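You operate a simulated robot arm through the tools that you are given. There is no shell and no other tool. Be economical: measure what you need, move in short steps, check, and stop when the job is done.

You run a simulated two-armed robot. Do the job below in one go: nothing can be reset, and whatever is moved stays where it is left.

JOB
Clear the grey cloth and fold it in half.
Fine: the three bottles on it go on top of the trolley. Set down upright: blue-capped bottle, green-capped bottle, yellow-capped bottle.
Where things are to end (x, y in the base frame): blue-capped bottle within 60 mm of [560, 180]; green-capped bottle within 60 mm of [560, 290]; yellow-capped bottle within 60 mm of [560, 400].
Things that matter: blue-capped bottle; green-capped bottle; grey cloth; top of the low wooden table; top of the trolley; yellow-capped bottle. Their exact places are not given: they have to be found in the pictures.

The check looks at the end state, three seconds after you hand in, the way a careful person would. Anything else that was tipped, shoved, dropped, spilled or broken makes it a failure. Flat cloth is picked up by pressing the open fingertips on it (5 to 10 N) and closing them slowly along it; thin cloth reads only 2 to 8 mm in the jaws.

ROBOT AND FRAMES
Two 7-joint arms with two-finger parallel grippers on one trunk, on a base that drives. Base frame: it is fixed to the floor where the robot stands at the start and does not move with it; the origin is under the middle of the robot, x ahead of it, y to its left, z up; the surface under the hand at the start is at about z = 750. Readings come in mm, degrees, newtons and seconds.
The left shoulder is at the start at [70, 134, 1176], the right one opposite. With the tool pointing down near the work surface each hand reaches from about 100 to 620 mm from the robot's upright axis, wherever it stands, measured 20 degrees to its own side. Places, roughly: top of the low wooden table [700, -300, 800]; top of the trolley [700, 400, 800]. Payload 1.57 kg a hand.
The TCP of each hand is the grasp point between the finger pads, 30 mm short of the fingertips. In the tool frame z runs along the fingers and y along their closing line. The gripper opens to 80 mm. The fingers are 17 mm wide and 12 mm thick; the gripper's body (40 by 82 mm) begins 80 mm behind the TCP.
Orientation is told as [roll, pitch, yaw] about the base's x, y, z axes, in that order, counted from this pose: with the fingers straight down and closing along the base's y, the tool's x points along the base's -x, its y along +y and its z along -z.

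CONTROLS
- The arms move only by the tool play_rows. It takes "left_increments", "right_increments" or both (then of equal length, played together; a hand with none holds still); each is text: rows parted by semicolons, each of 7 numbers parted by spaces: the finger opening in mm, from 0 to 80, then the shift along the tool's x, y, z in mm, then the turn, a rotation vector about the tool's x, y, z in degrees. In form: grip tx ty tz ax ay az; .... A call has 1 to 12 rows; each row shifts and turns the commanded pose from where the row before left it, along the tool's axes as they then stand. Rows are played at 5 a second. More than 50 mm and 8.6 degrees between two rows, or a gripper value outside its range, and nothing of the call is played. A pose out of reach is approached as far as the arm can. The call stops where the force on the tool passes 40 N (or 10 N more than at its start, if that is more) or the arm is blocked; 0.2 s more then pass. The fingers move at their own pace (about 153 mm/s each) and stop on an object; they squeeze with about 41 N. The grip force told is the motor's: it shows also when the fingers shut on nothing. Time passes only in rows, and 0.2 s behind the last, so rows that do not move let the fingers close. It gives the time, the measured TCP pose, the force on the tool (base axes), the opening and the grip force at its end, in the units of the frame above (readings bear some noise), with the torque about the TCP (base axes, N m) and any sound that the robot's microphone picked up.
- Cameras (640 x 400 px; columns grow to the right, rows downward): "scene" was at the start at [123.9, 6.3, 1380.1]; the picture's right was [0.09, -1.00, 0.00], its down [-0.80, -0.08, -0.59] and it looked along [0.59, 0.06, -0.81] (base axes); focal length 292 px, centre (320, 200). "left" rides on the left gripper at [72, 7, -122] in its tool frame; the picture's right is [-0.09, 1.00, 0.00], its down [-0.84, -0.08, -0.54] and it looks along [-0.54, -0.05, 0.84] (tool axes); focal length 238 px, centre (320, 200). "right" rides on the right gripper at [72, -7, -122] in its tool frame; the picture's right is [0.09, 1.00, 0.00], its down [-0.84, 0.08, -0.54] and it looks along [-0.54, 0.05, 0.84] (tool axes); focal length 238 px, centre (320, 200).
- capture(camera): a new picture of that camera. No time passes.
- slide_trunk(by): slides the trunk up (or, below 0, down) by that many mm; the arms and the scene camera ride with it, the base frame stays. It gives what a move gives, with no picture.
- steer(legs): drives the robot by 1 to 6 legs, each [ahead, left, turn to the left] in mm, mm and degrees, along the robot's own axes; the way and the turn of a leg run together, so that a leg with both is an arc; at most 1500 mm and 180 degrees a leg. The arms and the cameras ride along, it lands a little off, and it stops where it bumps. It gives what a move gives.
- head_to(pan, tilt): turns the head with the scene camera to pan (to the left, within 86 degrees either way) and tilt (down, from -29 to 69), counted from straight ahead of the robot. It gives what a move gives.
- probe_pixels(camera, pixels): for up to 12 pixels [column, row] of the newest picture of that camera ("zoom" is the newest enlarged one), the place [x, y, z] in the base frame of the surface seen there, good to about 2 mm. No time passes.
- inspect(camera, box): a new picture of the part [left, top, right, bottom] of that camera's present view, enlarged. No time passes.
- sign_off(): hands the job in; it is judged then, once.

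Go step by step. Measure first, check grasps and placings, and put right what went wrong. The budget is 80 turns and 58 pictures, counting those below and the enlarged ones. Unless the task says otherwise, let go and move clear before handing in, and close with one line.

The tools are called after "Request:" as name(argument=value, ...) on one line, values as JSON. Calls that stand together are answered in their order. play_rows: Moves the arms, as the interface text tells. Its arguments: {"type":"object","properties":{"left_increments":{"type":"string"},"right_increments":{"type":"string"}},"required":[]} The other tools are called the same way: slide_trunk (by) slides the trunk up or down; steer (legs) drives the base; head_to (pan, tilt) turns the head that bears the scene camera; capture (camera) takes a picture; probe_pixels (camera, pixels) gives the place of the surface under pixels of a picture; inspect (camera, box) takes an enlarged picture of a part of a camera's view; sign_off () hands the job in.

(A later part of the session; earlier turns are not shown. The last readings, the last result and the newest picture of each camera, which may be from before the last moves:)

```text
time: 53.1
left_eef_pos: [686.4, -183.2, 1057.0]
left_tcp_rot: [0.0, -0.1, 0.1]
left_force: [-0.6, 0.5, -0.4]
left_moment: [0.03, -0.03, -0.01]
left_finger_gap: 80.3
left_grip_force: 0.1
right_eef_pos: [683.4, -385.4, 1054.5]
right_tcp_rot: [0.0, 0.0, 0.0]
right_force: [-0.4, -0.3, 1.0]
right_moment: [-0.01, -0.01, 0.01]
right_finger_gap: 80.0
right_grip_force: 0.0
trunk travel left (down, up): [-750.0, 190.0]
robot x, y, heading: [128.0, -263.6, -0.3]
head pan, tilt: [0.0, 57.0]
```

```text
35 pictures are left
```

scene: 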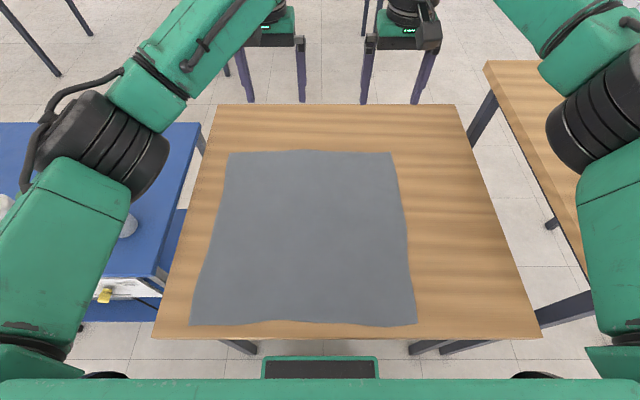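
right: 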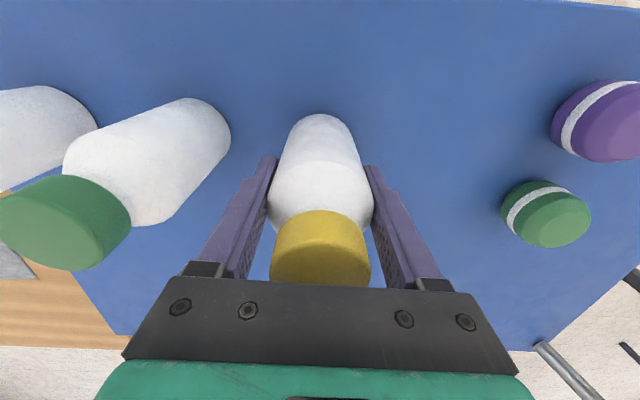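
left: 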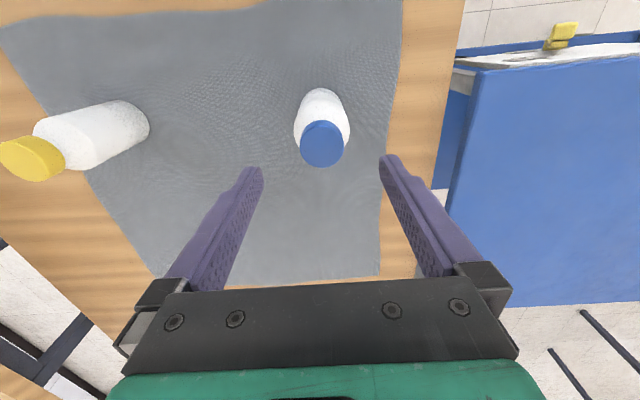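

The base is at x=128 with nothing touched. Before going further in I want to see the trunk column's clearance to the table edge, so I'll pitch the left hand back to look.

Request:
play_rows(left_increments="80 0 0 0 0 8 0; 80 0 0 0 0 8 0; 80 0 0 0 0 8 0; 80 0 0 0 0 8 0; 80 0 0 0 0 8 0; 80 0 0 0 0 8 0; 80 0 0 0 0 0 0")

Request:
capture(camera="left")

```text
time: 54.8
left_eef_pos: [597.2, -166.1, 1068.8]
left_tcp_rot: [-0.3, 34.8, 0.1]
left_force: [1.0, 0.2, 0.4]
left_moment: [-0.03, -0.04, -0.02]
left_finger_gap: 80.2
left_grip_force: 0.0
left hand out of reach, approached as far as the arm can: row 2, 3, 4, 5, 6
right_eef_pos: [686.2, -384.5, 1051.7]
right_tcp_rot: [0.0, 0.0, 0.0]
right_force: [-1.1, -0.1, 0.7]
right_moment: [0.01, 0.0, 0.04]
right_finger_gap: 79.9
right_grip_force: 0.1
trunk travel left (down, up): [-750.0, 190.0]
robot x, y, heading: [132.3, -261.5, 0.1]
head pan, tilt: [0.0, 57.0]
```

```text
34 pictures are left
```

left: 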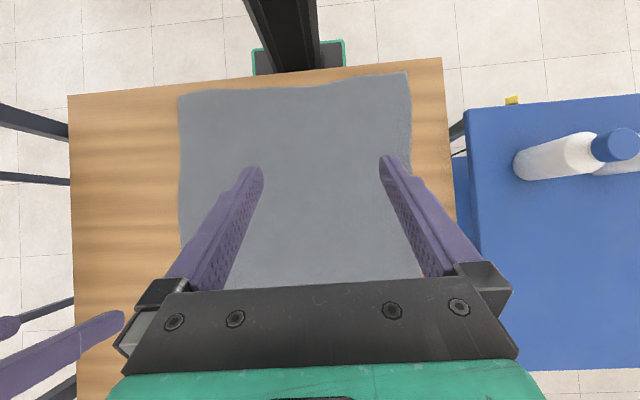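

The dark column shows at (285,30) behind the table edge, so I'll measure it.

Request:
probe_pixels(camera="left", pixels=[[295, 5], [295, 20], [290, 40], [295, 60], [297, 68], [330, 60], [320, 80], [285, 15]])

```text
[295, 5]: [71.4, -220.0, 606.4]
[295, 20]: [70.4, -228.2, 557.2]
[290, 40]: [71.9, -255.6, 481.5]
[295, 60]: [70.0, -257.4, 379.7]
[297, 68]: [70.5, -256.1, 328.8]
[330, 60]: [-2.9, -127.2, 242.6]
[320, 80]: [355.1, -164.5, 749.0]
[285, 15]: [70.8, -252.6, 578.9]
```

The column's front is 60 mm behind the robot's axis, so there is ample room. I'll level the left hand, spread both hands and drive forward 90 mm.

Request:
play_rows(left_increments="80 0 0 0 0 -8 0; 80 0 0 0 0 -8 0; 80 0 0 0 0 -8 0; 80 0 0 0 0 -8 0; 80 0 0 0 0 0 0")

Request:
steer(legs=[[90, 0, 0]])

```text
time: 56.0
left_eef_pos: [596.7, -166.0, 1069.9]
left_tcp_rot: [-0.3, 2.6, 0.3]
left_force: [-0.7, 0.2, 0.1]
left_moment: [0.01, 0.01, -0.03]
left_finger_gap: 79.9
left_grip_force: 0.1
right_eef_pos: [686.1, -384.2, 1053.2]
right_tcp_rot: [0.0, 0.0, 0.1]
right_force: [0.1, 0.1, -0.6]
right_moment: [0.03, 0.01, 0.0]
right_finger_gap: 80.0
right_grip_force: 0.0
trunk travel left (down, up): [-750.0, 190.0]
robot x, y, heading: [127.8, -264.4, -0.1]
head pan, tilt: [0.0, 57.0]
```

```text
time: 57.0
left_eef_pos: [684.5, -167.5, 1070.1]
left_tcp_rot: [-0.2, 2.7, 0.1]
left_force: [0.2, -0.6, 1.0]
left_moment: [-0.02, -0.02, 0.0]
left_finger_gap: 79.9
left_grip_force: 0.0
right_eef_pos: [773.2, -386.1, 1054.3]
right_tcp_rot: [0.0, -0.1, 0.0]
right_force: [-0.5, 0.6, 0.1]
right_moment: [-0.02, 0.04, 0.0]
right_finger_gap: 80.4
right_grip_force: 0.1
trunk travel left (down, up): [-750.0, 190.0]
robot x, y, heading: [218.2, -260.5, 0.1]
head pan, tilt: [0.0, 57.0]
```

I'm at x=218. I'll test reach at the far edge with empty hands kept at z≈840, left to (800,−30) and right to (800,−430).

Request:
play_rows(left_increments="40 -19 23 38 0 -2.6 0; 40 -19 23 38 0 0 0; 40 -19 23 38 0 0 0; 40 -19 23 38 0 0 0; 40 -19 23 38 0 0 0; 40 -19 23 38 0 0 0; 40 0 0 0 0 0 0", right_increments="40 -4.5 -7.5 36 0 0 0; 40 -4.5 -7.5 36 0 0 0; 40 -4.5 -7.5 36 0 0 0; 40 -4.5 -7.5 36 0 0 0; 40 -4.5 -7.5 36 0 0 0; 40 -4.5 -7.5 36 0 0 0; 40 0 0 0 0 0 0")

Request:
capture(camera="scene")

```text
time: 58.6
left_eef_pos: [797.7, -27.8, 838.0]
left_tcp_rot: [-0.4, 0.3, 0.0]
left_force: [-0.3, 0.2, -0.4]
left_moment: [-0.03, -0.02, 0.02]
left_finger_gap: 39.8
left_grip_force: 0.1
right_eef_pos: [799.8, -430.7, 838.7]
right_tcp_rot: [0.0, -0.3, -0.4]
right_force: [0.4, -0.1, 0.2]
right_moment: [0.0, -0.02, 0.03]
right_finger_gap: 39.8
right_grip_force: 0.0
right hand out of reach, approached as far as the arm can: row 6
trunk travel left (down, up): [-750.0, 190.0]
robot x, y, heading: [216.7, -260.8, -0.2]
head pan, tilt: [0.0, 57.0]
```

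```text
33 pictures are left
```

scene: 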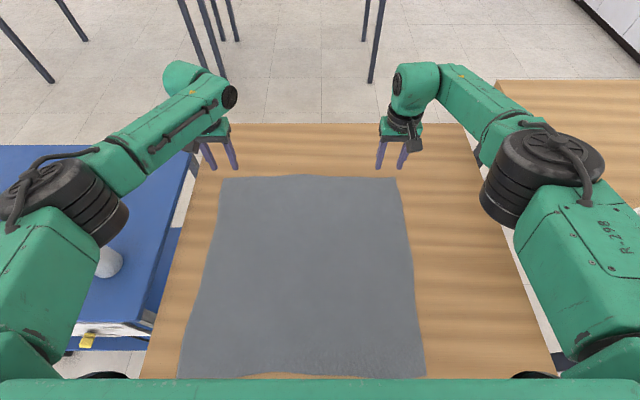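

Both reach, but the right one is at its limit. I'll check the left elbow's clearance from the blue bottle at (107,262), then drive 35 mm further.

Request:
probe_pixels(camera="scene", pixels=[[105, 215], [120, 235], [60, 240], [107, 262], [130, 170]])

Request:
steer(legs=[[35, 0, 0]])

```text
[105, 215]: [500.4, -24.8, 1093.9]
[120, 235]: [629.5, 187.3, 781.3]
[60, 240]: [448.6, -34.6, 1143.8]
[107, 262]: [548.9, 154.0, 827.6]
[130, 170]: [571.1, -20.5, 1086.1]
```

```text
time: 59.5
left_eef_pos: [831.0, -28.2, 840.2]
left_tcp_rot: [-0.3, 0.1, 0.2]
left_force: [-1.0, 0.2, -0.6]
left_moment: [0.06, -0.04, 0.01]
left_finger_gap: 39.9
left_grip_force: 0.1
right_eef_pos: [833.0, -430.8, 840.3]
right_tcp_rot: [0.0, -0.3, -0.3]
right_force: [-0.9, -0.5, 0.8]
right_moment: [0.02, -0.03, 0.0]
right_finger_gap: 39.9
right_grip_force: 0.0
trunk travel left (down, up): [-750.0, 190.0]
robot x, y, heading: [252.7, -263.5, -0.1]
head pan, tilt: [0.0, 57.0]
```

The elbow is at z≈1090, well above the bottles. Now I'll move both hands back to the front edge at x≈372, staying at z≈840.

Request:
play_rows(left_increments="40 46 0 0 0 0 0; 40 46 0 0 0 0 0; 40 46 0 0 0 0 0; 40 46 0 0 0 0 0; 40 46 0 0 0 0 0; 40 46 0 0 0 0 0; 40 46 0 0 0 0 0; 40 46 0 0 0 0 0", right_increments="40 46 0 0 0 0 0; 40 46 0 0 0 0 0; 40 46 0 0 0 0 0; 40 46 0 0 0 0 0; 40 46 0 0 0 0 0; 40 46 0 0 0 0 0; 40 46 0 0 0 0 0; 40 46 0 0 0 0 0")

Request:
capture(camera="scene")

Request:
capture(camera="left")

Request:
capture(camera="right")

```text
time: 61.3
left_eef_pos: [556.0, -29.7, 839.3]
left_tcp_rot: [-0.4, 0.2, 0.2]
left_force: [-0.5, 0.7, 0.0]
left_moment: [0.0, 0.0, 0.01]
left_finger_gap: 40.1
left_grip_force: 0.1
left hand out of reach, approached as far as the arm can: row 7, 8
right_eef_pos: [464.3, -429.3, 838.4]
right_tcp_rot: [0.0, -0.1, -0.2]
right_force: [0.0, 0.3, -1.2]
right_moment: [0.04, -0.08, -0.01]
right_finger_gap: 40.1
right_grip_force: 0.1
trunk travel left (down, up): [-750.0, 190.0]
robot x, y, heading: [254.1, -258.4, -0.3]
head pan, tilt: [0.0, 57.0]
```

```text
32 pictures are left
```

scene: 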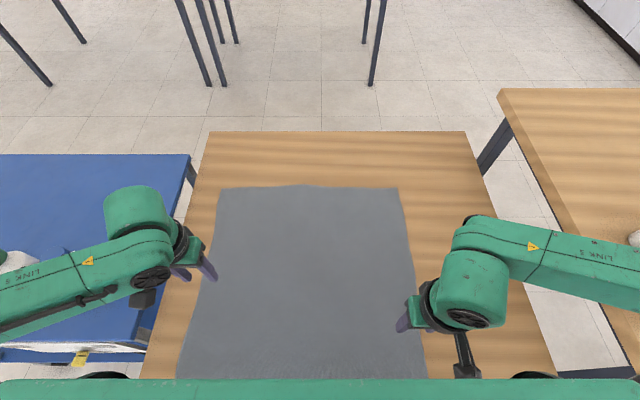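

```text
31 pictures are left
```

left: 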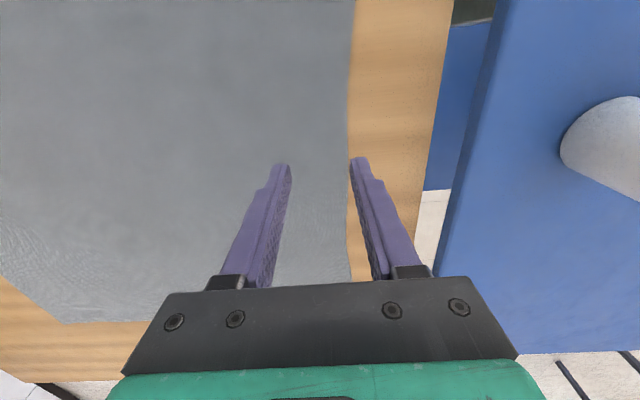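

```text
30 pictures are left
```

right: 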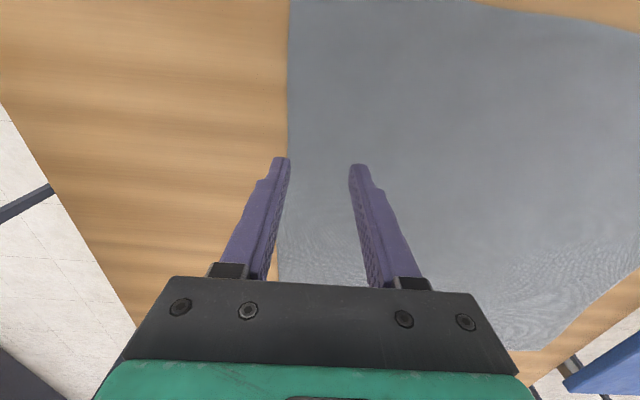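

The left elbow has swung out over the trolley next to the bottles, and the left hand stopped short at x=556. I'll reverse out and fold the far edge toward the robot instead, grasping it here and then driving backward.

Request:
play_rows(left_increments="40 -30.5 0 0 0 0 0; 40 -30.5 0 0 0 0 0; 40 -30.5 0 0 0 0 0; 40 -30.5 0 0 0 0 0; 40 -30.5 0 0 0 0 0; 40 -30.5 0 0 0 0 0; 40 -30.5 0 0 0 0 0; 40 -30.5 0 0 0 0 0; 40 0 0 0 0 0 0", right_increments="40 -42 0 0 0 0 0; 40 -42 0 0 0 0 0; 40 -42 0 0 0 0 0; 40 -42 0 0 0 0 0; 40 -42 0 0 0 0 0; 40 -42 0 0 0 0 0; 40 -42 0 0 0 0 0; 40 -42 0 0 0 0 0; 40 0 0 0 0 0 0")

Request:
capture(camera="scene")

Request:
capture(camera="left")

Request:
capture(camera="right")

```text
time: 63.3
left_eef_pos: [798.4, -29.0, 838.1]
left_tcp_rot: [-0.3, 0.1, 0.0]
left_force: [0.8, -0.5, -0.6]
left_moment: [0.0, -0.02, 0.02]
left_finger_gap: 39.7
left_grip_force: 0.1
right_eef_pos: [803.1, -431.0, 840.3]
right_tcp_rot: [0.0, -0.1, -0.1]
right_force: [-0.4, -0.5, 0.6]
right_moment: [0.04, 0.0, -0.02]
right_finger_gap: 39.8
right_grip_force: 0.1
trunk travel left (down, up): [-750.0, 190.0]
robot x, y, heading: [252.2, -259.6, 0.0]
head pan, tilt: [0.0, 57.0]
```

```text
29 pictures are left
```

scene: 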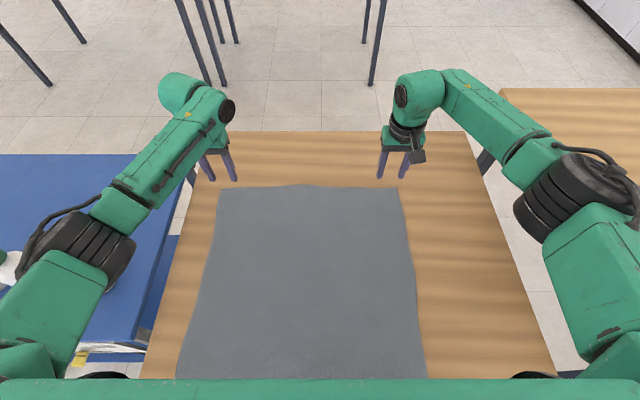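

```text
28 pictures are left
```

left: 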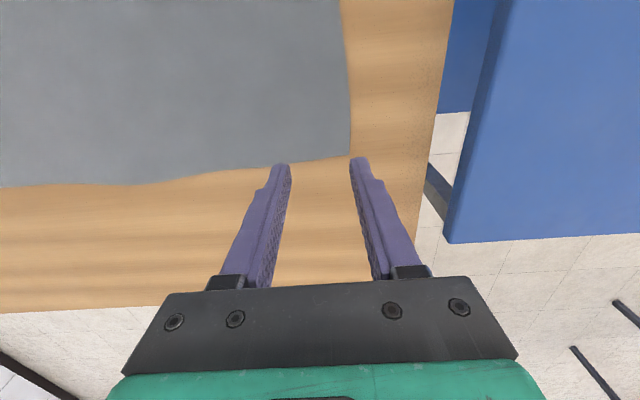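

```text
27 pictures are left
```

right: 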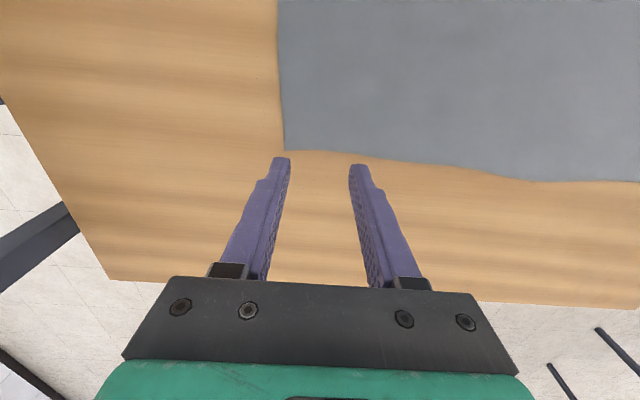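

The arms are back and the bottle at (10,265) is untouched. I'll measure the far corners exactly.

Request:
probe_pixels(camera="left", pixels=[[348, 153], [300, 160], [240, 170], [348, 100]])

Request:
probe_pixels(camera="right", pixels=[[288, 148], [330, 149], [400, 160], [283, 80]])

Request:
probe_pixels(camera="scene", pixels=[[320, 187], [205, 275], [416, 310], [15, 265]])

```text
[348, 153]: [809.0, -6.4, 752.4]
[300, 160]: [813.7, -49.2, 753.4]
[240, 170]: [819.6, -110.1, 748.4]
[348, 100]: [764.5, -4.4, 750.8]
```

```text
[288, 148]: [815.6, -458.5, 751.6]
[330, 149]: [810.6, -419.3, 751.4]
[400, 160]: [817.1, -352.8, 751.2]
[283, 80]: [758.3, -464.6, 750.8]
```

```text
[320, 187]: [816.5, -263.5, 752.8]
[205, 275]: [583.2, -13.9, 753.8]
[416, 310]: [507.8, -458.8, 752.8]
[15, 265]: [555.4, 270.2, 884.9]
```

The far edge is at x≈812, with corners at (809,−6) and (815,−458). I'll centre the hands about 32 mm inboard and come down to just above the cloth.

Request:
play_rows(left_increments="40 0 -9 20 0 0 0; 40 0 0 20 0 0 0; 40 0 0 10 0 0 0; 40 0 0 3 0 0 0; 40 0 0 0 0 0 0", right_increments="40 4 7 20 0 0 0; 40 0 0 20 0 0 0; 40 0 0 10 0 0 0; 40 0 0 3 0 0 0; 40 0 0 0 0 0 0")

```text
time: 64.5
left_eef_pos: [799.1, -37.3, 784.0]
left_tcp_rot: [-0.3, 0.1, 0.2]
left_force: [0.6, 0.0, -0.6]
left_moment: [-0.02, 0.0, 0.01]
left_finger_gap: 40.2
left_grip_force: 0.1
right_eef_pos: [800.0, -423.3, 786.4]
right_tcp_rot: [0.0, -0.1, -0.1]
right_force: [0.4, 0.1, -0.4]
right_moment: [0.0, -0.01, 0.0]
right_finger_gap: 40.0
right_grip_force: 0.1
trunk travel left (down, up): [-750.0, 190.0]
robot x, y, heading: [251.4, -258.2, -0.0]
head pan, tilt: [0.0, 57.0]
```

Request:
play_rows(left_increments="40 0 0 1.5 0 0 0; 40 0 0 1 0 0 0; 40 0 0 0 0 0 0", right_increments="40 0 0 2.5 0 0 0; 40 0 0 1.5 0 0 0; 40 0 0 0 0 0 0")

```text
time: 65.3
left_eef_pos: [799.2, -36.5, 781.0]
left_tcp_rot: [-0.3, 0.2, 0.2]
left_force: [0.6, -0.8, 1.6]
left_moment: [-0.01, -0.04, 0.02]
left_finger_gap: 39.9
left_grip_force: 0.0
right_eef_pos: [799.9, -424.9, 783.0]
right_tcp_rot: [-0.1, -0.1, -0.2]
right_force: [0.3, -0.3, 4.3]
right_moment: [-0.01, -0.03, 0.02]
right_finger_gap: 39.9
right_grip_force: 0.2
trunk travel left (down, up): [-750.0, 190.0]
robot x, y, heading: [254.5, -257.1, 0.0]
head pan, tilt: [0.0, 57.0]
```

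Contact is starting (1.6 N and 4.3 N). I'll press a touch more.

Request:
play_rows(left_increments="40 0 0 0.7 0 0 0; 40 0 0 0 0 0 0; 40 0 0 0 0 0 0", right_increments="40 0 0 0.4 0 0 0; 40 0 0 0 0 0 0; 40 0 0 0 0 0 0")

```text
time: 66.1
left_eef_pos: [798.8, -37.1, 780.9]
left_tcp_rot: [-0.2, 0.1, 0.2]
left_force: [1.1, -0.2, 3.6]
left_moment: [0.05, -0.07, -0.02]
left_finger_gap: 39.8
left_grip_force: 0.1
right_eef_pos: [799.5, -423.6, 780.6]
right_tcp_rot: [0.0, -0.2, -0.1]
right_force: [2.2, -0.8, 6.8]
right_moment: [-0.02, -0.06, -0.02]
right_finger_gap: 40.1
right_grip_force: 0.0
trunk travel left (down, up): [-750.0, 190.0]
robot x, y, heading: [248.6, -262.4, -0.1]
head pan, tilt: [0.0, 57.0]
```

The right hand is at 6.8 N. I'll add a little on the left, then close both slowly.

Request:
play_rows(left_increments="40 0 0 0.9 0 0 0; 35 0 0 0 0 0 0; 30 0 0 0 0 0 0; 25 0 0 0 0 0 0; 20 0 0 0 0 0 0; 15 0 0 0 0 0 0; 10 0 0 0 0 0 0; 6 0 0 0 0 0 0; 3 0 0 0 0 0 0; 0 0 0 0 0 0 0; 0 0 0 0 0 0 0", right_increments="40 0 0 0.1 0 0 0; 35 0 0 0 0 0 0; 30 0 0 0 0 0 0; 25 0 0 0 0 0 0; 20 0 0 0 0 0 0; 15 0 0 0 0 0 0; 10 0 0 0 0 0 0; 6 0 0 0 0 0 0; 3 0 0 0 0 0 0; 0 0 0 0 0 0 0; 0 0 0 0 0 0 0")

Request:
capture(camera="left")

Request:
capture(camera="right")

```text
time: 68.5
left_eef_pos: [796.6, -38.7, 781.8]
left_tcp_rot: [-0.4, 0.0, 0.1]
left_force: [0.5, -14.8, 15.5]
left_moment: [-0.46, 0.0, -0.04]
left_finger_gap: 2.3
left_grip_force: 24.1
right_eef_pos: [797.4, -422.1, 781.6]
right_tcp_rot: [0.2, -0.3, -0.1]
right_force: [0.0, 15.3, 1.8]
right_moment: [0.43, -0.03, 0.03]
right_finger_gap: 2.5
right_grip_force: 23.9
trunk travel left (down, up): [-750.0, 190.0]
robot x, y, heading: [255.0, -260.1, 0.0]
head pan, tilt: [0.0, 57.0]
```

```text
26 pictures are left
```

left: 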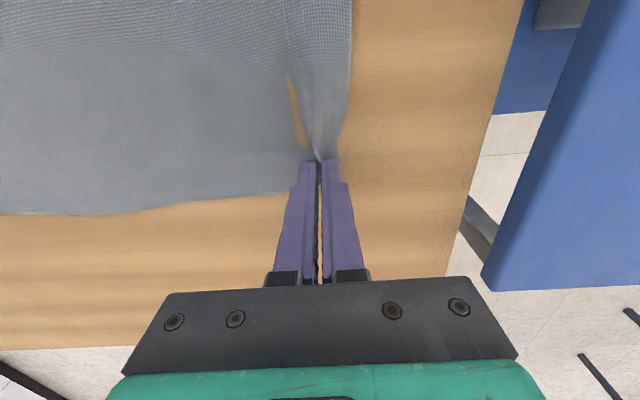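

```text
25 pictures are left
```

right: 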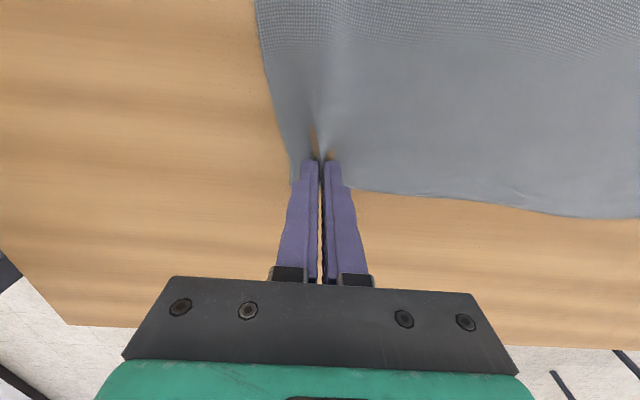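

Both hands hold cloth (gaps 2.3 and 2.5 mm), with about 15 N of tension between them. I'll ease inward 6 mm each, lift 50 mm and look.

Request:
play_rows(left_increments="0 0 -3 -3 0 0 0; 0 0 -3 -7 0 0 0; 0 5 0 -15 0 0 0; 0 8 0 -25 0 0 0; 0 0 0 0 0 0 0", right_increments="0 0 3 -3 0 0 0; 0 0 3 -7 0 0 0; 0 5 0 -15 0 0 0; 0 8 0 -25 0 0 0; 0 0 0 0 0 0 0")

Request:
capture(camera="scene")

```text
time: 69.7
left_eef_pos: [785.4, -41.8, 828.4]
left_tcp_rot: [-0.4, 0.4, 0.1]
left_force: [0.5, -6.7, 0.3]
left_moment: [-0.22, -0.03, -0.05]
left_finger_gap: 2.3
left_grip_force: 23.6
right_eef_pos: [787.5, -418.5, 829.9]
right_tcp_rot: [0.0, -0.1, -0.2]
right_force: [0.1, 6.2, 0.0]
right_moment: [0.14, 0.0, 0.07]
right_finger_gap: 2.5
right_grip_force: 24.0
trunk travel left (down, up): [-750.0, 190.0]
robot x, y, heading: [255.5, -262.0, -0.1]
head pan, tilt: [0.0, 57.0]
```

```text
24 pictures are left
```

scene: 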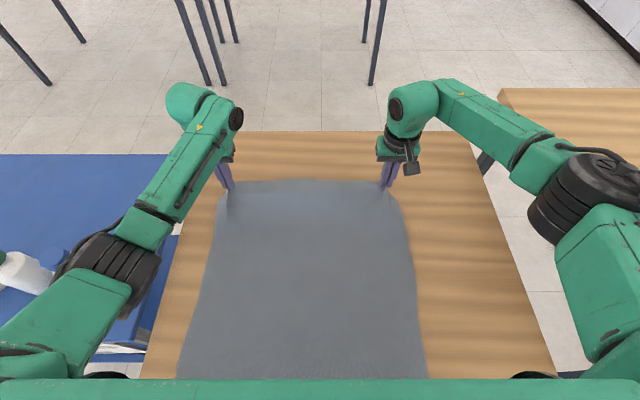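

The far edge lifts evenly between the two hands. I'll follow an arc: raise and pull back with the arms, then drive backward.

Request:
play_rows(left_increments="0 12 0 -25 0 0 0; 0 12 0 -25 0 0 0; 0 12 0 -25 0 0 0; 0 12 0 -20 0 0 0; 0 0 0 0 0 0 0", right_increments="0 12 0 -25 0 0 0; 0 12 0 -25 0 0 0; 0 12 0 -25 0 0 0; 0 12 0 -20 0 0 0; 0 0 0 0 0 0 0")

Request:
steer(legs=[[-110, 0, 0]])

Request:
play_rows(left_increments="0 0 0 -20 0 0 0; 0 0 0 -20 0 0 0; 0 0 0 0 0 0 0", right_increments="0 0 0 -20 0 0 0; 0 0 0 -20 0 0 0; 0 0 0 0 0 0 0")

Request:
capture(camera="scene")

```text
time: 70.9
left_eef_pos: [737.6, -42.6, 922.9]
left_tcp_rot: [-0.4, 0.3, 0.1]
left_force: [0.1, -6.1, 0.0]
left_moment: [-0.2, 0.0, -0.03]
left_finger_gap: 2.1
left_grip_force: 23.5
right_eef_pos: [739.0, -419.1, 923.5]
right_tcp_rot: [0.0, -0.1, -0.2]
right_force: [-0.1, 6.5, -0.9]
right_moment: [0.18, 0.02, 0.06]
right_finger_gap: 2.3
right_grip_force: 23.8
trunk travel left (down, up): [-750.0, 190.0]
robot x, y, heading: [253.5, -261.9, -0.1]
head pan, tilt: [0.0, 57.0]
```

```text
time: 72.1
left_eef_pos: [628.9, -42.1, 922.7]
left_tcp_rot: [-0.3, 0.3, 0.1]
left_force: [-0.4, -5.2, 0.2]
left_moment: [-0.16, -0.01, -0.04]
left_finger_gap: 2.2
left_grip_force: 23.5
right_eef_pos: [630.0, -418.7, 923.0]
right_tcp_rot: [0.0, -0.1, -0.2]
right_force: [0.3, 4.9, -0.8]
right_moment: [0.23, -0.01, 0.02]
right_finger_gap: 2.1
right_grip_force: 23.2
trunk travel left (down, up): [-750.0, 190.0]
robot x, y, heading: [140.0, -260.1, -0.2]
head pan, tilt: [0.0, 57.0]
```

```text
time: 72.9
left_eef_pos: [628.8, -42.5, 961.8]
left_tcp_rot: [-0.3, 0.2, 0.1]
left_force: [0.6, -6.5, -0.6]
left_moment: [-0.21, -0.01, -0.04]
left_finger_gap: 1.8
left_grip_force: 24.0
right_eef_pos: [629.8, -420.4, 963.7]
right_tcp_rot: [0.1, 0.0, -0.1]
right_force: [-0.5, 6.2, 0.7]
right_moment: [0.13, 0.0, 0.07]
right_finger_gap: 2.2
right_grip_force: 23.9
trunk travel left (down, up): [-750.0, 190.0]
robot x, y, heading: [143.7, -255.1, 0.0]
head pan, tilt: [0.0, 57.0]
```

```text
23 pictures are left
```

scene: 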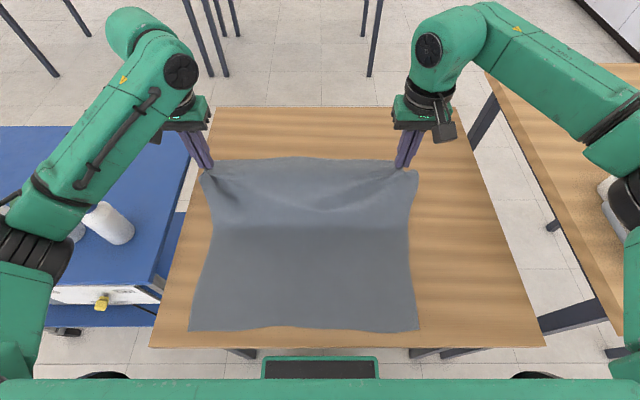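

The cloth hangs symmetrically between the hands at (208,168) and (405,168). I'll continue backward past the fold line.

Request:
steer(legs=[[-130, 0, 0]])

Request:
play_rows(left_increments="0 0 0 25 0 0 0; 0 0 0 25 0 0 0; 0 0 0 10 0 0 0", right_increments="0 0 0 25 0 0 0; 0 0 0 25 0 0 0; 0 0 0 10 0 0 0")

Request:
steer(legs=[[-70, 0, 0]])

Request:
capture(camera="scene")

```text
time: 74.2
left_eef_pos: [502.4, -41.1, 961.6]
left_tcp_rot: [-0.3, 0.4, 0.2]
left_force: [0.6, -6.3, -0.6]
left_moment: [-0.21, -0.01, -0.03]
left_finger_gap: 1.9
left_grip_force: 24.0
right_eef_pos: [504.3, -419.1, 962.4]
right_tcp_rot: [0.0, 0.0, -0.1]
right_force: [0.1, 7.0, -0.1]
right_moment: [0.19, 0.01, 0.0]
right_finger_gap: 2.2
right_grip_force: 23.2
trunk travel left (down, up): [-750.0, 190.0]
robot x, y, heading: [14.2, -261.7, 0.1]
head pan, tilt: [0.0, 57.0]
```

```text
time: 75.0
left_eef_pos: [500.6, -40.6, 902.7]
left_tcp_rot: [-0.2, 0.1, 0.2]
left_force: [-0.3, -5.6, -0.2]
left_moment: [-0.15, 0.01, -0.07]
left_finger_gap: 2.0
left_grip_force: 23.6
right_eef_pos: [502.9, -418.1, 904.2]
right_tcp_rot: [0.0, -0.1, -0.1]
right_force: [-1.0, 5.4, -0.3]
right_moment: [0.17, 0.02, 0.03]
right_finger_gap: 2.3
right_grip_force: 23.8
trunk travel left (down, up): [-750.0, 190.0]
robot x, y, heading: [15.7, -256.6, 0.1]
head pan, tilt: [0.0, 57.0]
```

```text
time: 76.0
left_eef_pos: [433.3, -41.9, 902.4]
left_tcp_rot: [-0.3, 0.3, 0.2]
left_force: [0.6, -4.4, 0.1]
left_moment: [-0.17, 0.03, -0.05]
left_finger_gap: 2.0
left_grip_force: 23.6
right_eef_pos: [433.2, -418.2, 903.1]
right_tcp_rot: [0.0, 0.0, 0.0]
right_force: [-0.2, 4.9, -0.5]
right_moment: [0.15, 0.0, 0.03]
right_finger_gap: 2.4
right_grip_force: 23.4
trunk travel left (down, up): [-750.0, 190.0]
robot x, y, heading: [-49.5, -262.1, 0.2]
head pan, tilt: [0.0, 57.0]
```

```text
22 pictures are left
```

scene: 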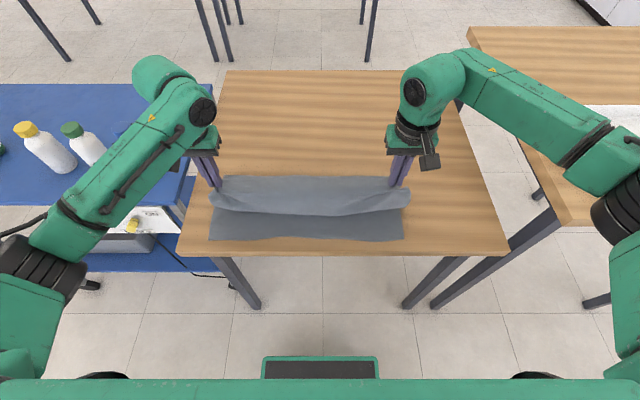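

The fold is forming well. I'll measure the lower layer's front edge before lowering the held edge onto it.

Request:
probe_pixels(camera="scene", pixels=[[210, 238], [310, 236], [402, 239], [310, 178], [215, 185], [400, 180]])

Request:
play_rows(left_increments="0 10 0 18 0 0 0; 0 10 0 18 0 0 0; 0 10 0 18 0 0 0; 0 10 0 18 0 0 0; 0 10 0 16 0 0 0; 0 8 0 14 0 0 0; 0 0 0 0 0 0 0", right_increments="0 10 0 18 0 0 0; 0 10 0 18 0 0 0; 0 10 0 18 0 0 0; 0 10 0 18 0 0 0; 0 10 0 16 0 0 0; 0 8 0 14 0 0 0; 0 0 0 0 0 0 0")

Request:
capture(camera="scene")

```text
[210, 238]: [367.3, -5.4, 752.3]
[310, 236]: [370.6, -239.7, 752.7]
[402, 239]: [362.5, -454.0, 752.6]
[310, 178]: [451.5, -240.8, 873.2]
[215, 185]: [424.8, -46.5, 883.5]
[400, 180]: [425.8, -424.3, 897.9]
```

```text
time: 77.6
left_eef_pos: [373.7, -43.4, 800.1]
left_tcp_rot: [-0.3, 0.1, 0.2]
left_force: [0.6, -2.5, -0.5]
left_moment: [-0.12, 0.04, -0.01]
left_finger_gap: 2.1
left_grip_force: 23.7
right_eef_pos: [374.0, -418.5, 801.5]
right_tcp_rot: [0.0, -0.1, -0.1]
right_force: [0.7, 2.6, -0.9]
right_moment: [0.09, 0.01, 0.03]
right_finger_gap: 2.4
right_grip_force: 24.0
trunk travel left (down, up): [-750.0, 190.0]
robot x, y, heading: [-52.6, -258.5, -0.0]
head pan, tilt: [0.0, 57.0]
```

```text
21 pictures are left
```

scene: 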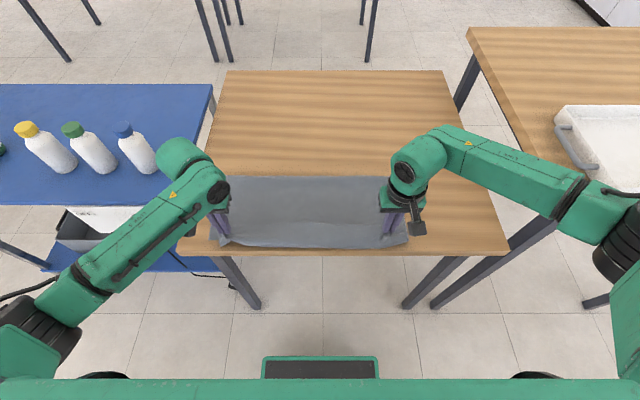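

The held edge is over the front edge at x≈374. I'll lower 13 mm, spread 4 mm each to flatten, open and rise.

Request:
play_rows(left_increments="0 0 2 7 0 0 0; 0 0 2 6 0 0 0; 0 0 0 0 0 0 0; 10 0 0 0 0 0 0; 25 0 0 -1 0 0 0; 40 0 0 -1 0 0 0; 40 0 0 0 0 0 0; 40 0 0 -10 0 0 0; 40 0 0 -30 0 0 0; 40 0 0 -45 0 0 0; 40 0 0 0 0 0 0", right_increments="0 0 -2 7 0 0 0; 0 0 -2 7 0 0 0; 0 0 0 0 0 0 0; 10 0 0 0 0 0 0; 25 0 0 -1 0 0 0; 40 0 0 -1 0 0 0; 40 0 0 0 0 0 0; 40 0 0 -10 0 0 0; 40 0 0 -30 0 0 0; 40 0 0 -45 0 0 0; 40 0 0 0 0 0 0")

Request:
capture(camera="scene")

Request:
capture(camera="left")

Request:
capture(camera="right")

```text
time: 80.0
left_eef_pos: [373.2, -37.5, 875.7]
left_tcp_rot: [-0.2, 0.2, 0.1]
left_force: [-0.1, 0.1, -0.4]
left_moment: [-0.02, 0.02, 0.0]
left_finger_gap: 40.0
left_grip_force: 0.0
right_eef_pos: [376.4, -423.6, 875.5]
right_tcp_rot: [0.0, -0.1, -0.1]
right_force: [-0.1, 0.1, -0.1]
right_moment: [-0.01, 0.01, 0.03]
right_finger_gap: 39.9
right_grip_force: 0.1
trunk travel left (down, up): [-750.0, 190.0]
robot x, y, heading: [-52.0, -254.5, -0.0]
head pan, tilt: [0.0, 57.0]
```

```text
20 pictures are left
```

scene: 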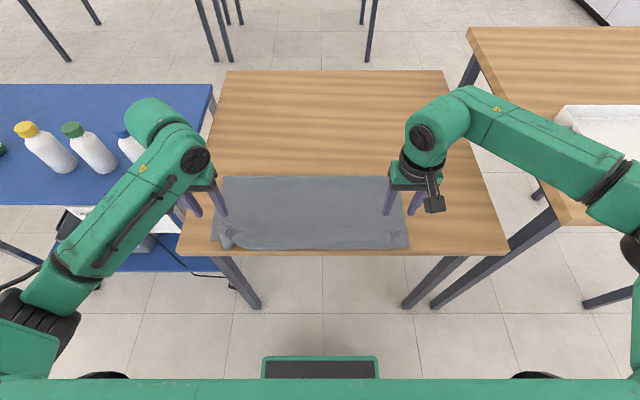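

```text
19 pictures are left
```

left: 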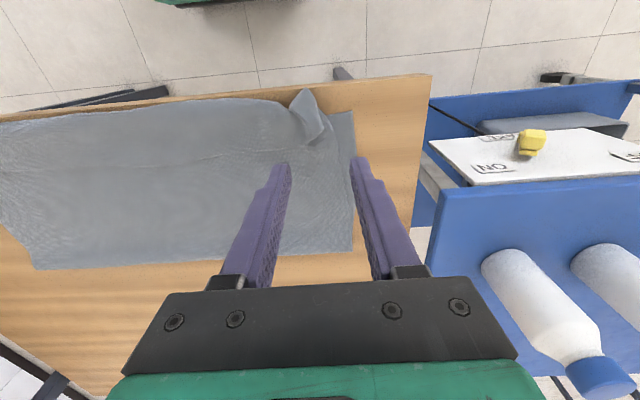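

```text
18 pictures are left
```

right: 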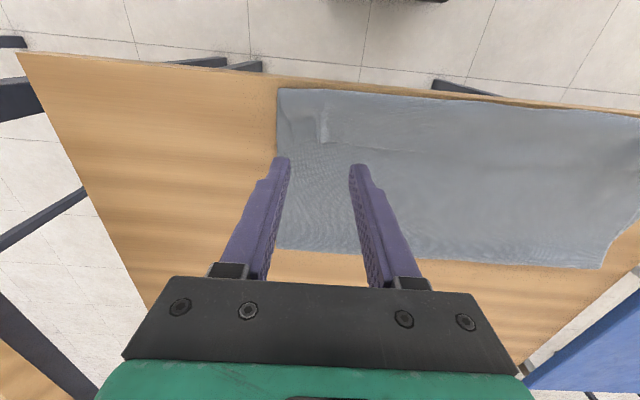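

The fold is down, but the upper left corner (around (310,115) in the left view) looks rumpled. I'll raise the hands clear and inspect.

Request:
play_rows(left_increments="60 -30 0 -35 0 0 0; 60 -35 0 -35 0 0 0; 60 -35 0 -35 0 0 0; 60 -35 0 -35 0 0 0; 60 -20 0 -30 0 0 0; 60 0 0 0 0 0 0", right_increments="60 -30 0 -35 0 0 0; 60 -35 0 -35 0 0 0; 60 -35 0 -35 0 0 0; 60 -35 0 -35 0 0 0; 60 -20 0 -30 0 0 0; 60 0 0 0 0 0 0")

Request:
inspect(camera="scene", box=[190, 150, 430, 280])

```text
time: 81.4
left_eef_pos: [524.5, -35.1, 1045.3]
left_tcp_rot: [-0.3, 0.2, 0.1]
left_force: [0.0, -0.2, -0.5]
left_moment: [-0.02, 0.0, -0.01]
left_finger_gap: 60.1
left_grip_force: 0.1
right_eef_pos: [531.5, -422.7, 1047.5]
right_tcp_rot: [0.1, -0.1, 0.1]
right_force: [0.1, -0.9, 0.2]
right_moment: [-0.02, -0.02, -0.03]
right_finger_gap: 60.0
right_grip_force: 0.0
trunk travel left (down, up): [-750.0, 190.0]
robot x, y, heading: [-53.8, -262.7, 0.0]
head pan, tilt: [0.0, 57.0]
```

```text
2.67 times, centred on (310, 215) of scene
```

zoom: 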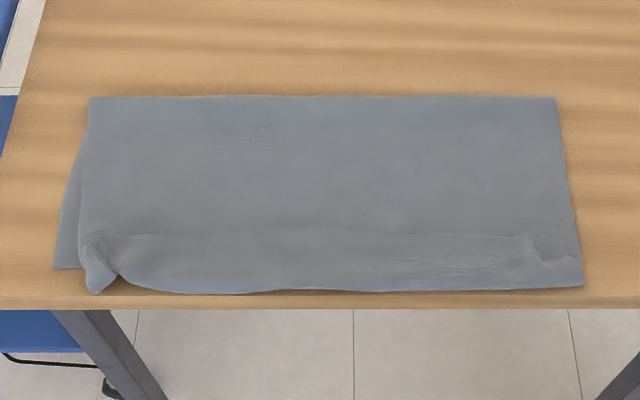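

The fold is square, but the top layer's left corner is ruffled and sits inboard of the lower corner (zoom (90,285) against (58,268)). I'll measure it.

Request:
probe_pixels(camera="zoom", pixels=[[92, 290], [58, 266], [120, 275], [97, 250], [105, 265], [130, 245], [583, 283], [540, 250], [320, 292], [90, 98], [555, 98], [88, 180]])

```text
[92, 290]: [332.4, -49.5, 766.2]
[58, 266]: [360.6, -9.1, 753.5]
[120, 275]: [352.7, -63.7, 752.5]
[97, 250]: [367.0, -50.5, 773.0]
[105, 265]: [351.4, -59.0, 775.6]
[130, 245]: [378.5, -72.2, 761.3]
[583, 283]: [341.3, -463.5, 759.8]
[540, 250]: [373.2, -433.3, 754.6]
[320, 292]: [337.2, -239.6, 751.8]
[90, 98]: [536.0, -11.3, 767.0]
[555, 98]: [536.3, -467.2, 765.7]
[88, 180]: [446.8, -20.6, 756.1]
```

The top layer's front edge is at x≈337, about 23 mm past the lower one at 360, and the fold line shows at x≈536, nearer than expected. I'll look from the hand cameras.

Request:
capture(camera="left")

Request:
probe_pixels(camera="left", pixels=[[345, 60], [345, 100], [340, 130], [340, 150], [250, 60], [250, 100], [250, 130], [250, 150], [180, 40], [180, 80], [180, 120], [180, 150]])

```text
16 pictures are left
```

left: 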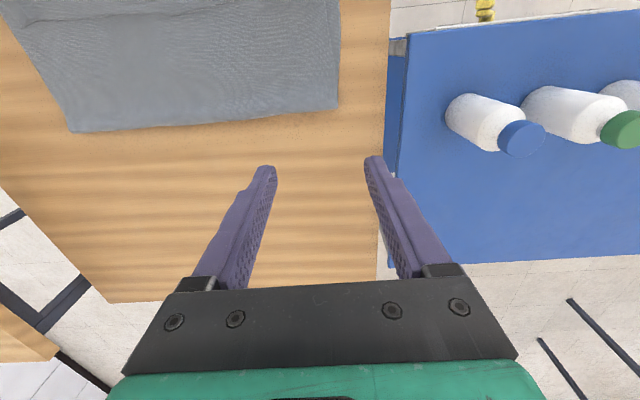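

```text
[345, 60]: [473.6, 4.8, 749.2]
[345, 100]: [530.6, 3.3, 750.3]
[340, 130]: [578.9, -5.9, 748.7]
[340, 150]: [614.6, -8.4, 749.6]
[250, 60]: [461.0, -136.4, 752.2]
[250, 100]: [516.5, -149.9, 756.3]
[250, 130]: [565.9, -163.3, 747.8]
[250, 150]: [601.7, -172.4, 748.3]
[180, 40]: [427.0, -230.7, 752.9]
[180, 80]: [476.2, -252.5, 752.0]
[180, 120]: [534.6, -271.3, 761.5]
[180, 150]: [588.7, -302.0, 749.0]
```

The numbers suggest the top layer's hem curled back on itself: the faint line at x≈378 may be the true hem and x≈337 a bend. I'll enlarge the front strip to confirm.

Request:
inspect(camera="scene", box=[205, 215, 315, 265])

Request:
inspect(camera="scene", box=[310, 215, 420, 265])

```text
5.82 times, centred on (260, 240) of scene
```

zoom: 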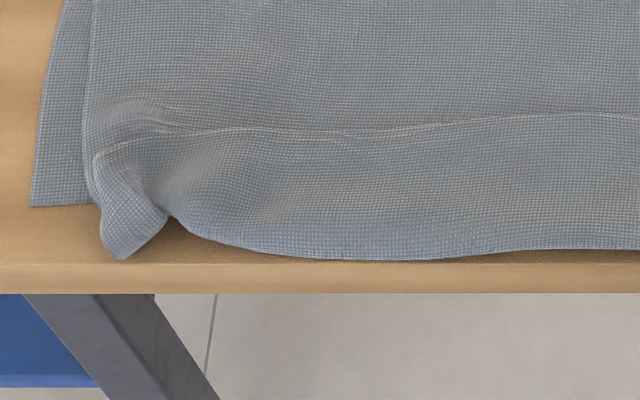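

```text
5.82 times, centred on (365, 240) of scene
```

zoom: 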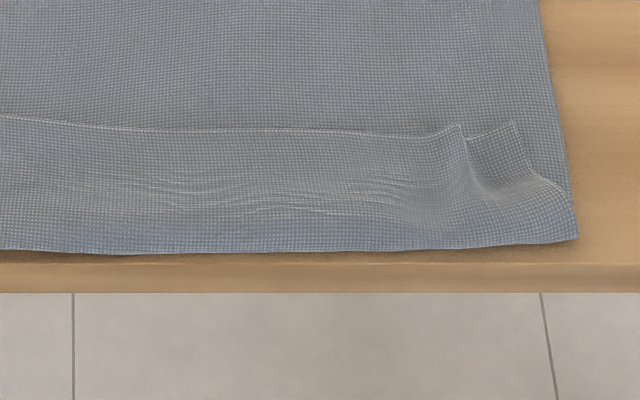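

Confirmed: the hem is flipped back on top of the upper layer (the line at row ~125), with ridges left from my pinch at both corners. I'll regrasp at those standing ridges and re-lay the edge under tension, so I'm measuring the right ridge now.

Request:
probe_pixels(camera="zoom", pixels=[[460, 128], [466, 150], [475, 175], [485, 192], [500, 130], [515, 123], [530, 160], [430, 170], [440, 135], [300, 130], [560, 190], [505, 190]])

Request:
inspect(camera="right", box=[240, 0, 440, 125])

```text
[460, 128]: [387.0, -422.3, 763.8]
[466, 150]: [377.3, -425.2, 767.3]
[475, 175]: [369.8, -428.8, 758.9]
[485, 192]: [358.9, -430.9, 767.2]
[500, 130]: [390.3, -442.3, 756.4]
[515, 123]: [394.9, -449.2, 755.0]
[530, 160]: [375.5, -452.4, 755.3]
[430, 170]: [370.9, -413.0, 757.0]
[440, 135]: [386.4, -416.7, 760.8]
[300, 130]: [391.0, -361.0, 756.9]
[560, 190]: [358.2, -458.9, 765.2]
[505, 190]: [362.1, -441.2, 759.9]
```

```text
3.20 times, centred on (340, 62) of right
```

zoom: 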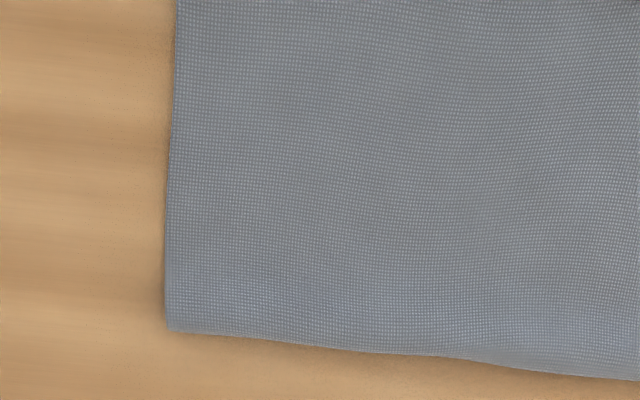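

The right ridge is at about (377,−425,767) and the left at (367,−52,774). I'll bring both hands above them.

Request:
play_rows(left_increments="44 31 -3.6 37 0 0 0; 44 31 -3.6 37 0 0 0; 44 31 -3.6 37 0 0 0; 44 31 -3.6 37 0 0 0; 44 31 -3.6 37 0 0 0; 44 0 0 30 0 0 0; 44 0 0 0 0 0 0", right_increments="44 31 -0.6 37 0 0 0; 44 31 -0.6 37 0 0 0; 44 31 -0.6 37 0 0 0; 44 31 -0.6 37 0 0 0; 44 31 -0.6 37 0 0 0; 44 0 0 30 0 0 0; 44 0 0 0 0 0 0")

Request:
capture(camera="left")

Request:
capture(camera="right")

```text
time: 83.0
left_eef_pos: [371.5, -56.4, 829.1]
left_tcp_rot: [-0.3, 0.3, 0.0]
left_force: [-0.5, 0.7, -0.1]
left_moment: [0.03, -0.03, -0.03]
left_finger_gap: 44.1
left_grip_force: 0.1
right_eef_pos: [375.2, -428.3, 829.3]
right_tcp_rot: [0.0, -0.1, -0.1]
right_force: [0.0, 1.3, -1.0]
right_moment: [-0.01, -0.01, 0.01]
right_finger_gap: 44.2
right_grip_force: 0.0
trunk travel left (down, up): [-750.0, 190.0]
robot x, y, heading: [-52.3, -261.9, -0.0]
head pan, tilt: [0.0, 57.0]
```

```text
12 pictures are left
```

left: 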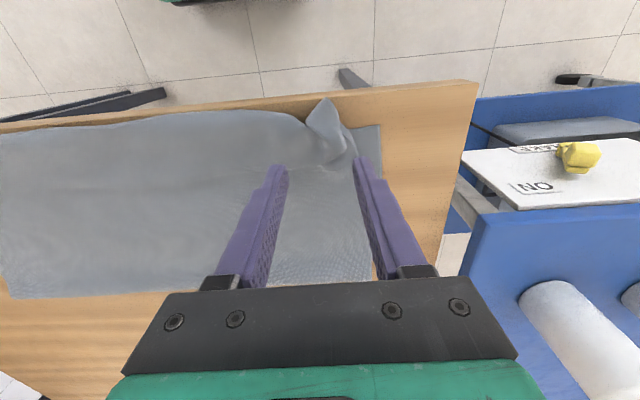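

```text
11 pictures are left
```

right: 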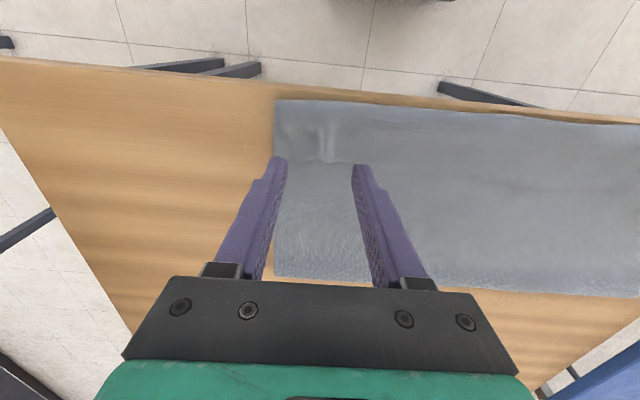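

I'll measure the ridges in these closer views to place the fingers.

Request:
probe_pixels(camera="left", pixels=[[318, 140], [310, 150], [325, 155], [310, 165], [340, 150], [325, 120], [335, 165], [300, 160], [350, 155], [323, 102]])

Request:
probe_pixels(camera="right", pixels=[[325, 130], [325, 145], [325, 155], [330, 162], [310, 160], [315, 150], [335, 150], [325, 110], [300, 157]])

```text
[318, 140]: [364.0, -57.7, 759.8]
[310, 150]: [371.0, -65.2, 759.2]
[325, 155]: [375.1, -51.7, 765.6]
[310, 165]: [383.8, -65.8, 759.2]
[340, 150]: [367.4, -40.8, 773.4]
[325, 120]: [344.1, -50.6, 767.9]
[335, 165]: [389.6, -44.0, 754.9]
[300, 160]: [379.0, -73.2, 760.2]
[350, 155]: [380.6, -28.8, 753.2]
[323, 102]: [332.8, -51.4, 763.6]
```

```text
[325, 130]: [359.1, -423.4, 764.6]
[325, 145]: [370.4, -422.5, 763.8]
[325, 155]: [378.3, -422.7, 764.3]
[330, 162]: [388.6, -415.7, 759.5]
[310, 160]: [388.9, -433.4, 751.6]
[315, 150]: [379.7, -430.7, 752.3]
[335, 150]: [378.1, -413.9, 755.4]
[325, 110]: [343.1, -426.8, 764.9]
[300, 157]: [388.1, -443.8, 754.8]
```

The right ridge is at y≈−423 and the left crest at y≈−46. I'll align, descend until the tips just touch, and close.

Request:
play_rows(left_increments="44 1 9 20 0 0 0; 44 0 0 15 0 0 0; 44 0 0 7 0 0 0; 44 0 0 1.5 0 0 0; 44 0 0 0 0 0 0", right_increments="44 1 5 20 0 0 0; 44 0 0 15 0 0 0; 44 0 0 7 0 0 0; 44 0 0 2.5 0 0 0; 44 0 0 0 0 0 0")

```text
time: 84.2
left_eef_pos: [372.0, -48.0, 785.5]
left_tcp_rot: [-0.2, 0.2, 0.2]
left_force: [0.0, -1.3, -0.5]
left_moment: [-0.03, -0.01, 0.01]
left_finger_gap: 44.0
left_grip_force: 0.2
right_eef_pos: [373.7, -419.1, 786.4]
right_tcp_rot: [0.1, -0.1, -0.1]
right_force: [-0.7, -0.1, -0.4]
right_moment: [0.03, -0.03, 0.0]
right_finger_gap: 43.9
right_grip_force: 0.0
trunk travel left (down, up): [-750.0, 190.0]
robot x, y, heading: [-52.8, -264.0, -0.1]
head pan, tilt: [0.0, 57.0]
```

Request:
play_rows(left_increments="40 0 0 1 0 0 0; 30 0 0 0 0 0 0; 22 0 0 0 0 0 0; 15 0 0 0 0 0 0; 10 0 0 0 0 0 0; 5 0 0 0 0 0 0; 0 0 0 0 0 0 0; 0 0 0 0 0 0 0; 0 0 0 -8 0 0 0; 0 0 0 -20 0 0 0; 0 0 0 0 0 0 0", right_increments="40 0 -2 2 0 0 0; 30 0 0 0 0 0 0; 22 0 0 0 0 0 0; 15 0 0 0 0 0 0; 10 0 0 0 0 0 0; 5 0 0 0 0 0 0; 0 0 0 0 0 0 0; 0 0 0 0 0 0 0; 0 0 0 -8 0 0 0; 0 0 0 -20 0 0 0; 0 0 0 0 0 0 0")

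Request:
capture(camera="scene")

```text
time: 86.6
left_eef_pos: [371.3, -47.7, 812.9]
left_tcp_rot: [-0.4, 0.3, 0.2]
left_force: [-0.8, -3.9, -0.4]
left_moment: [-0.1, 0.0, 0.0]
left_finger_gap: 2.4
left_grip_force: 23.8
right_eef_pos: [374.0, -423.3, 812.5]
right_tcp_rot: [0.0, -0.1, 0.0]
right_force: [0.4, 4.0, -0.1]
right_moment: [0.08, -0.01, -0.01]
right_finger_gap: 2.5
right_grip_force: 23.9
trunk travel left (down, up): [-750.0, 190.0]
robot x, y, heading: [-55.9, -258.7, -0.1]
head pan, tilt: [0.0, 57.0]
```

```text
10 pictures are left
```

scene: 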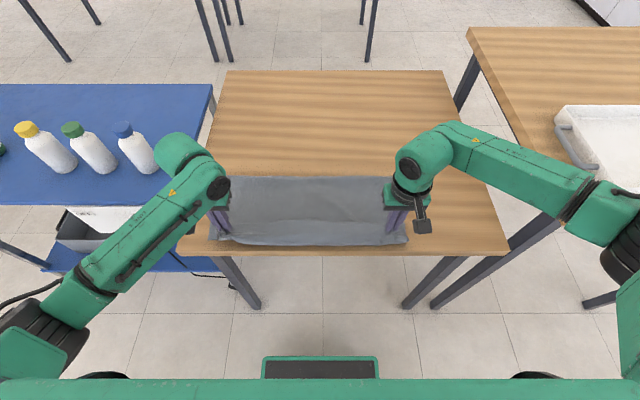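

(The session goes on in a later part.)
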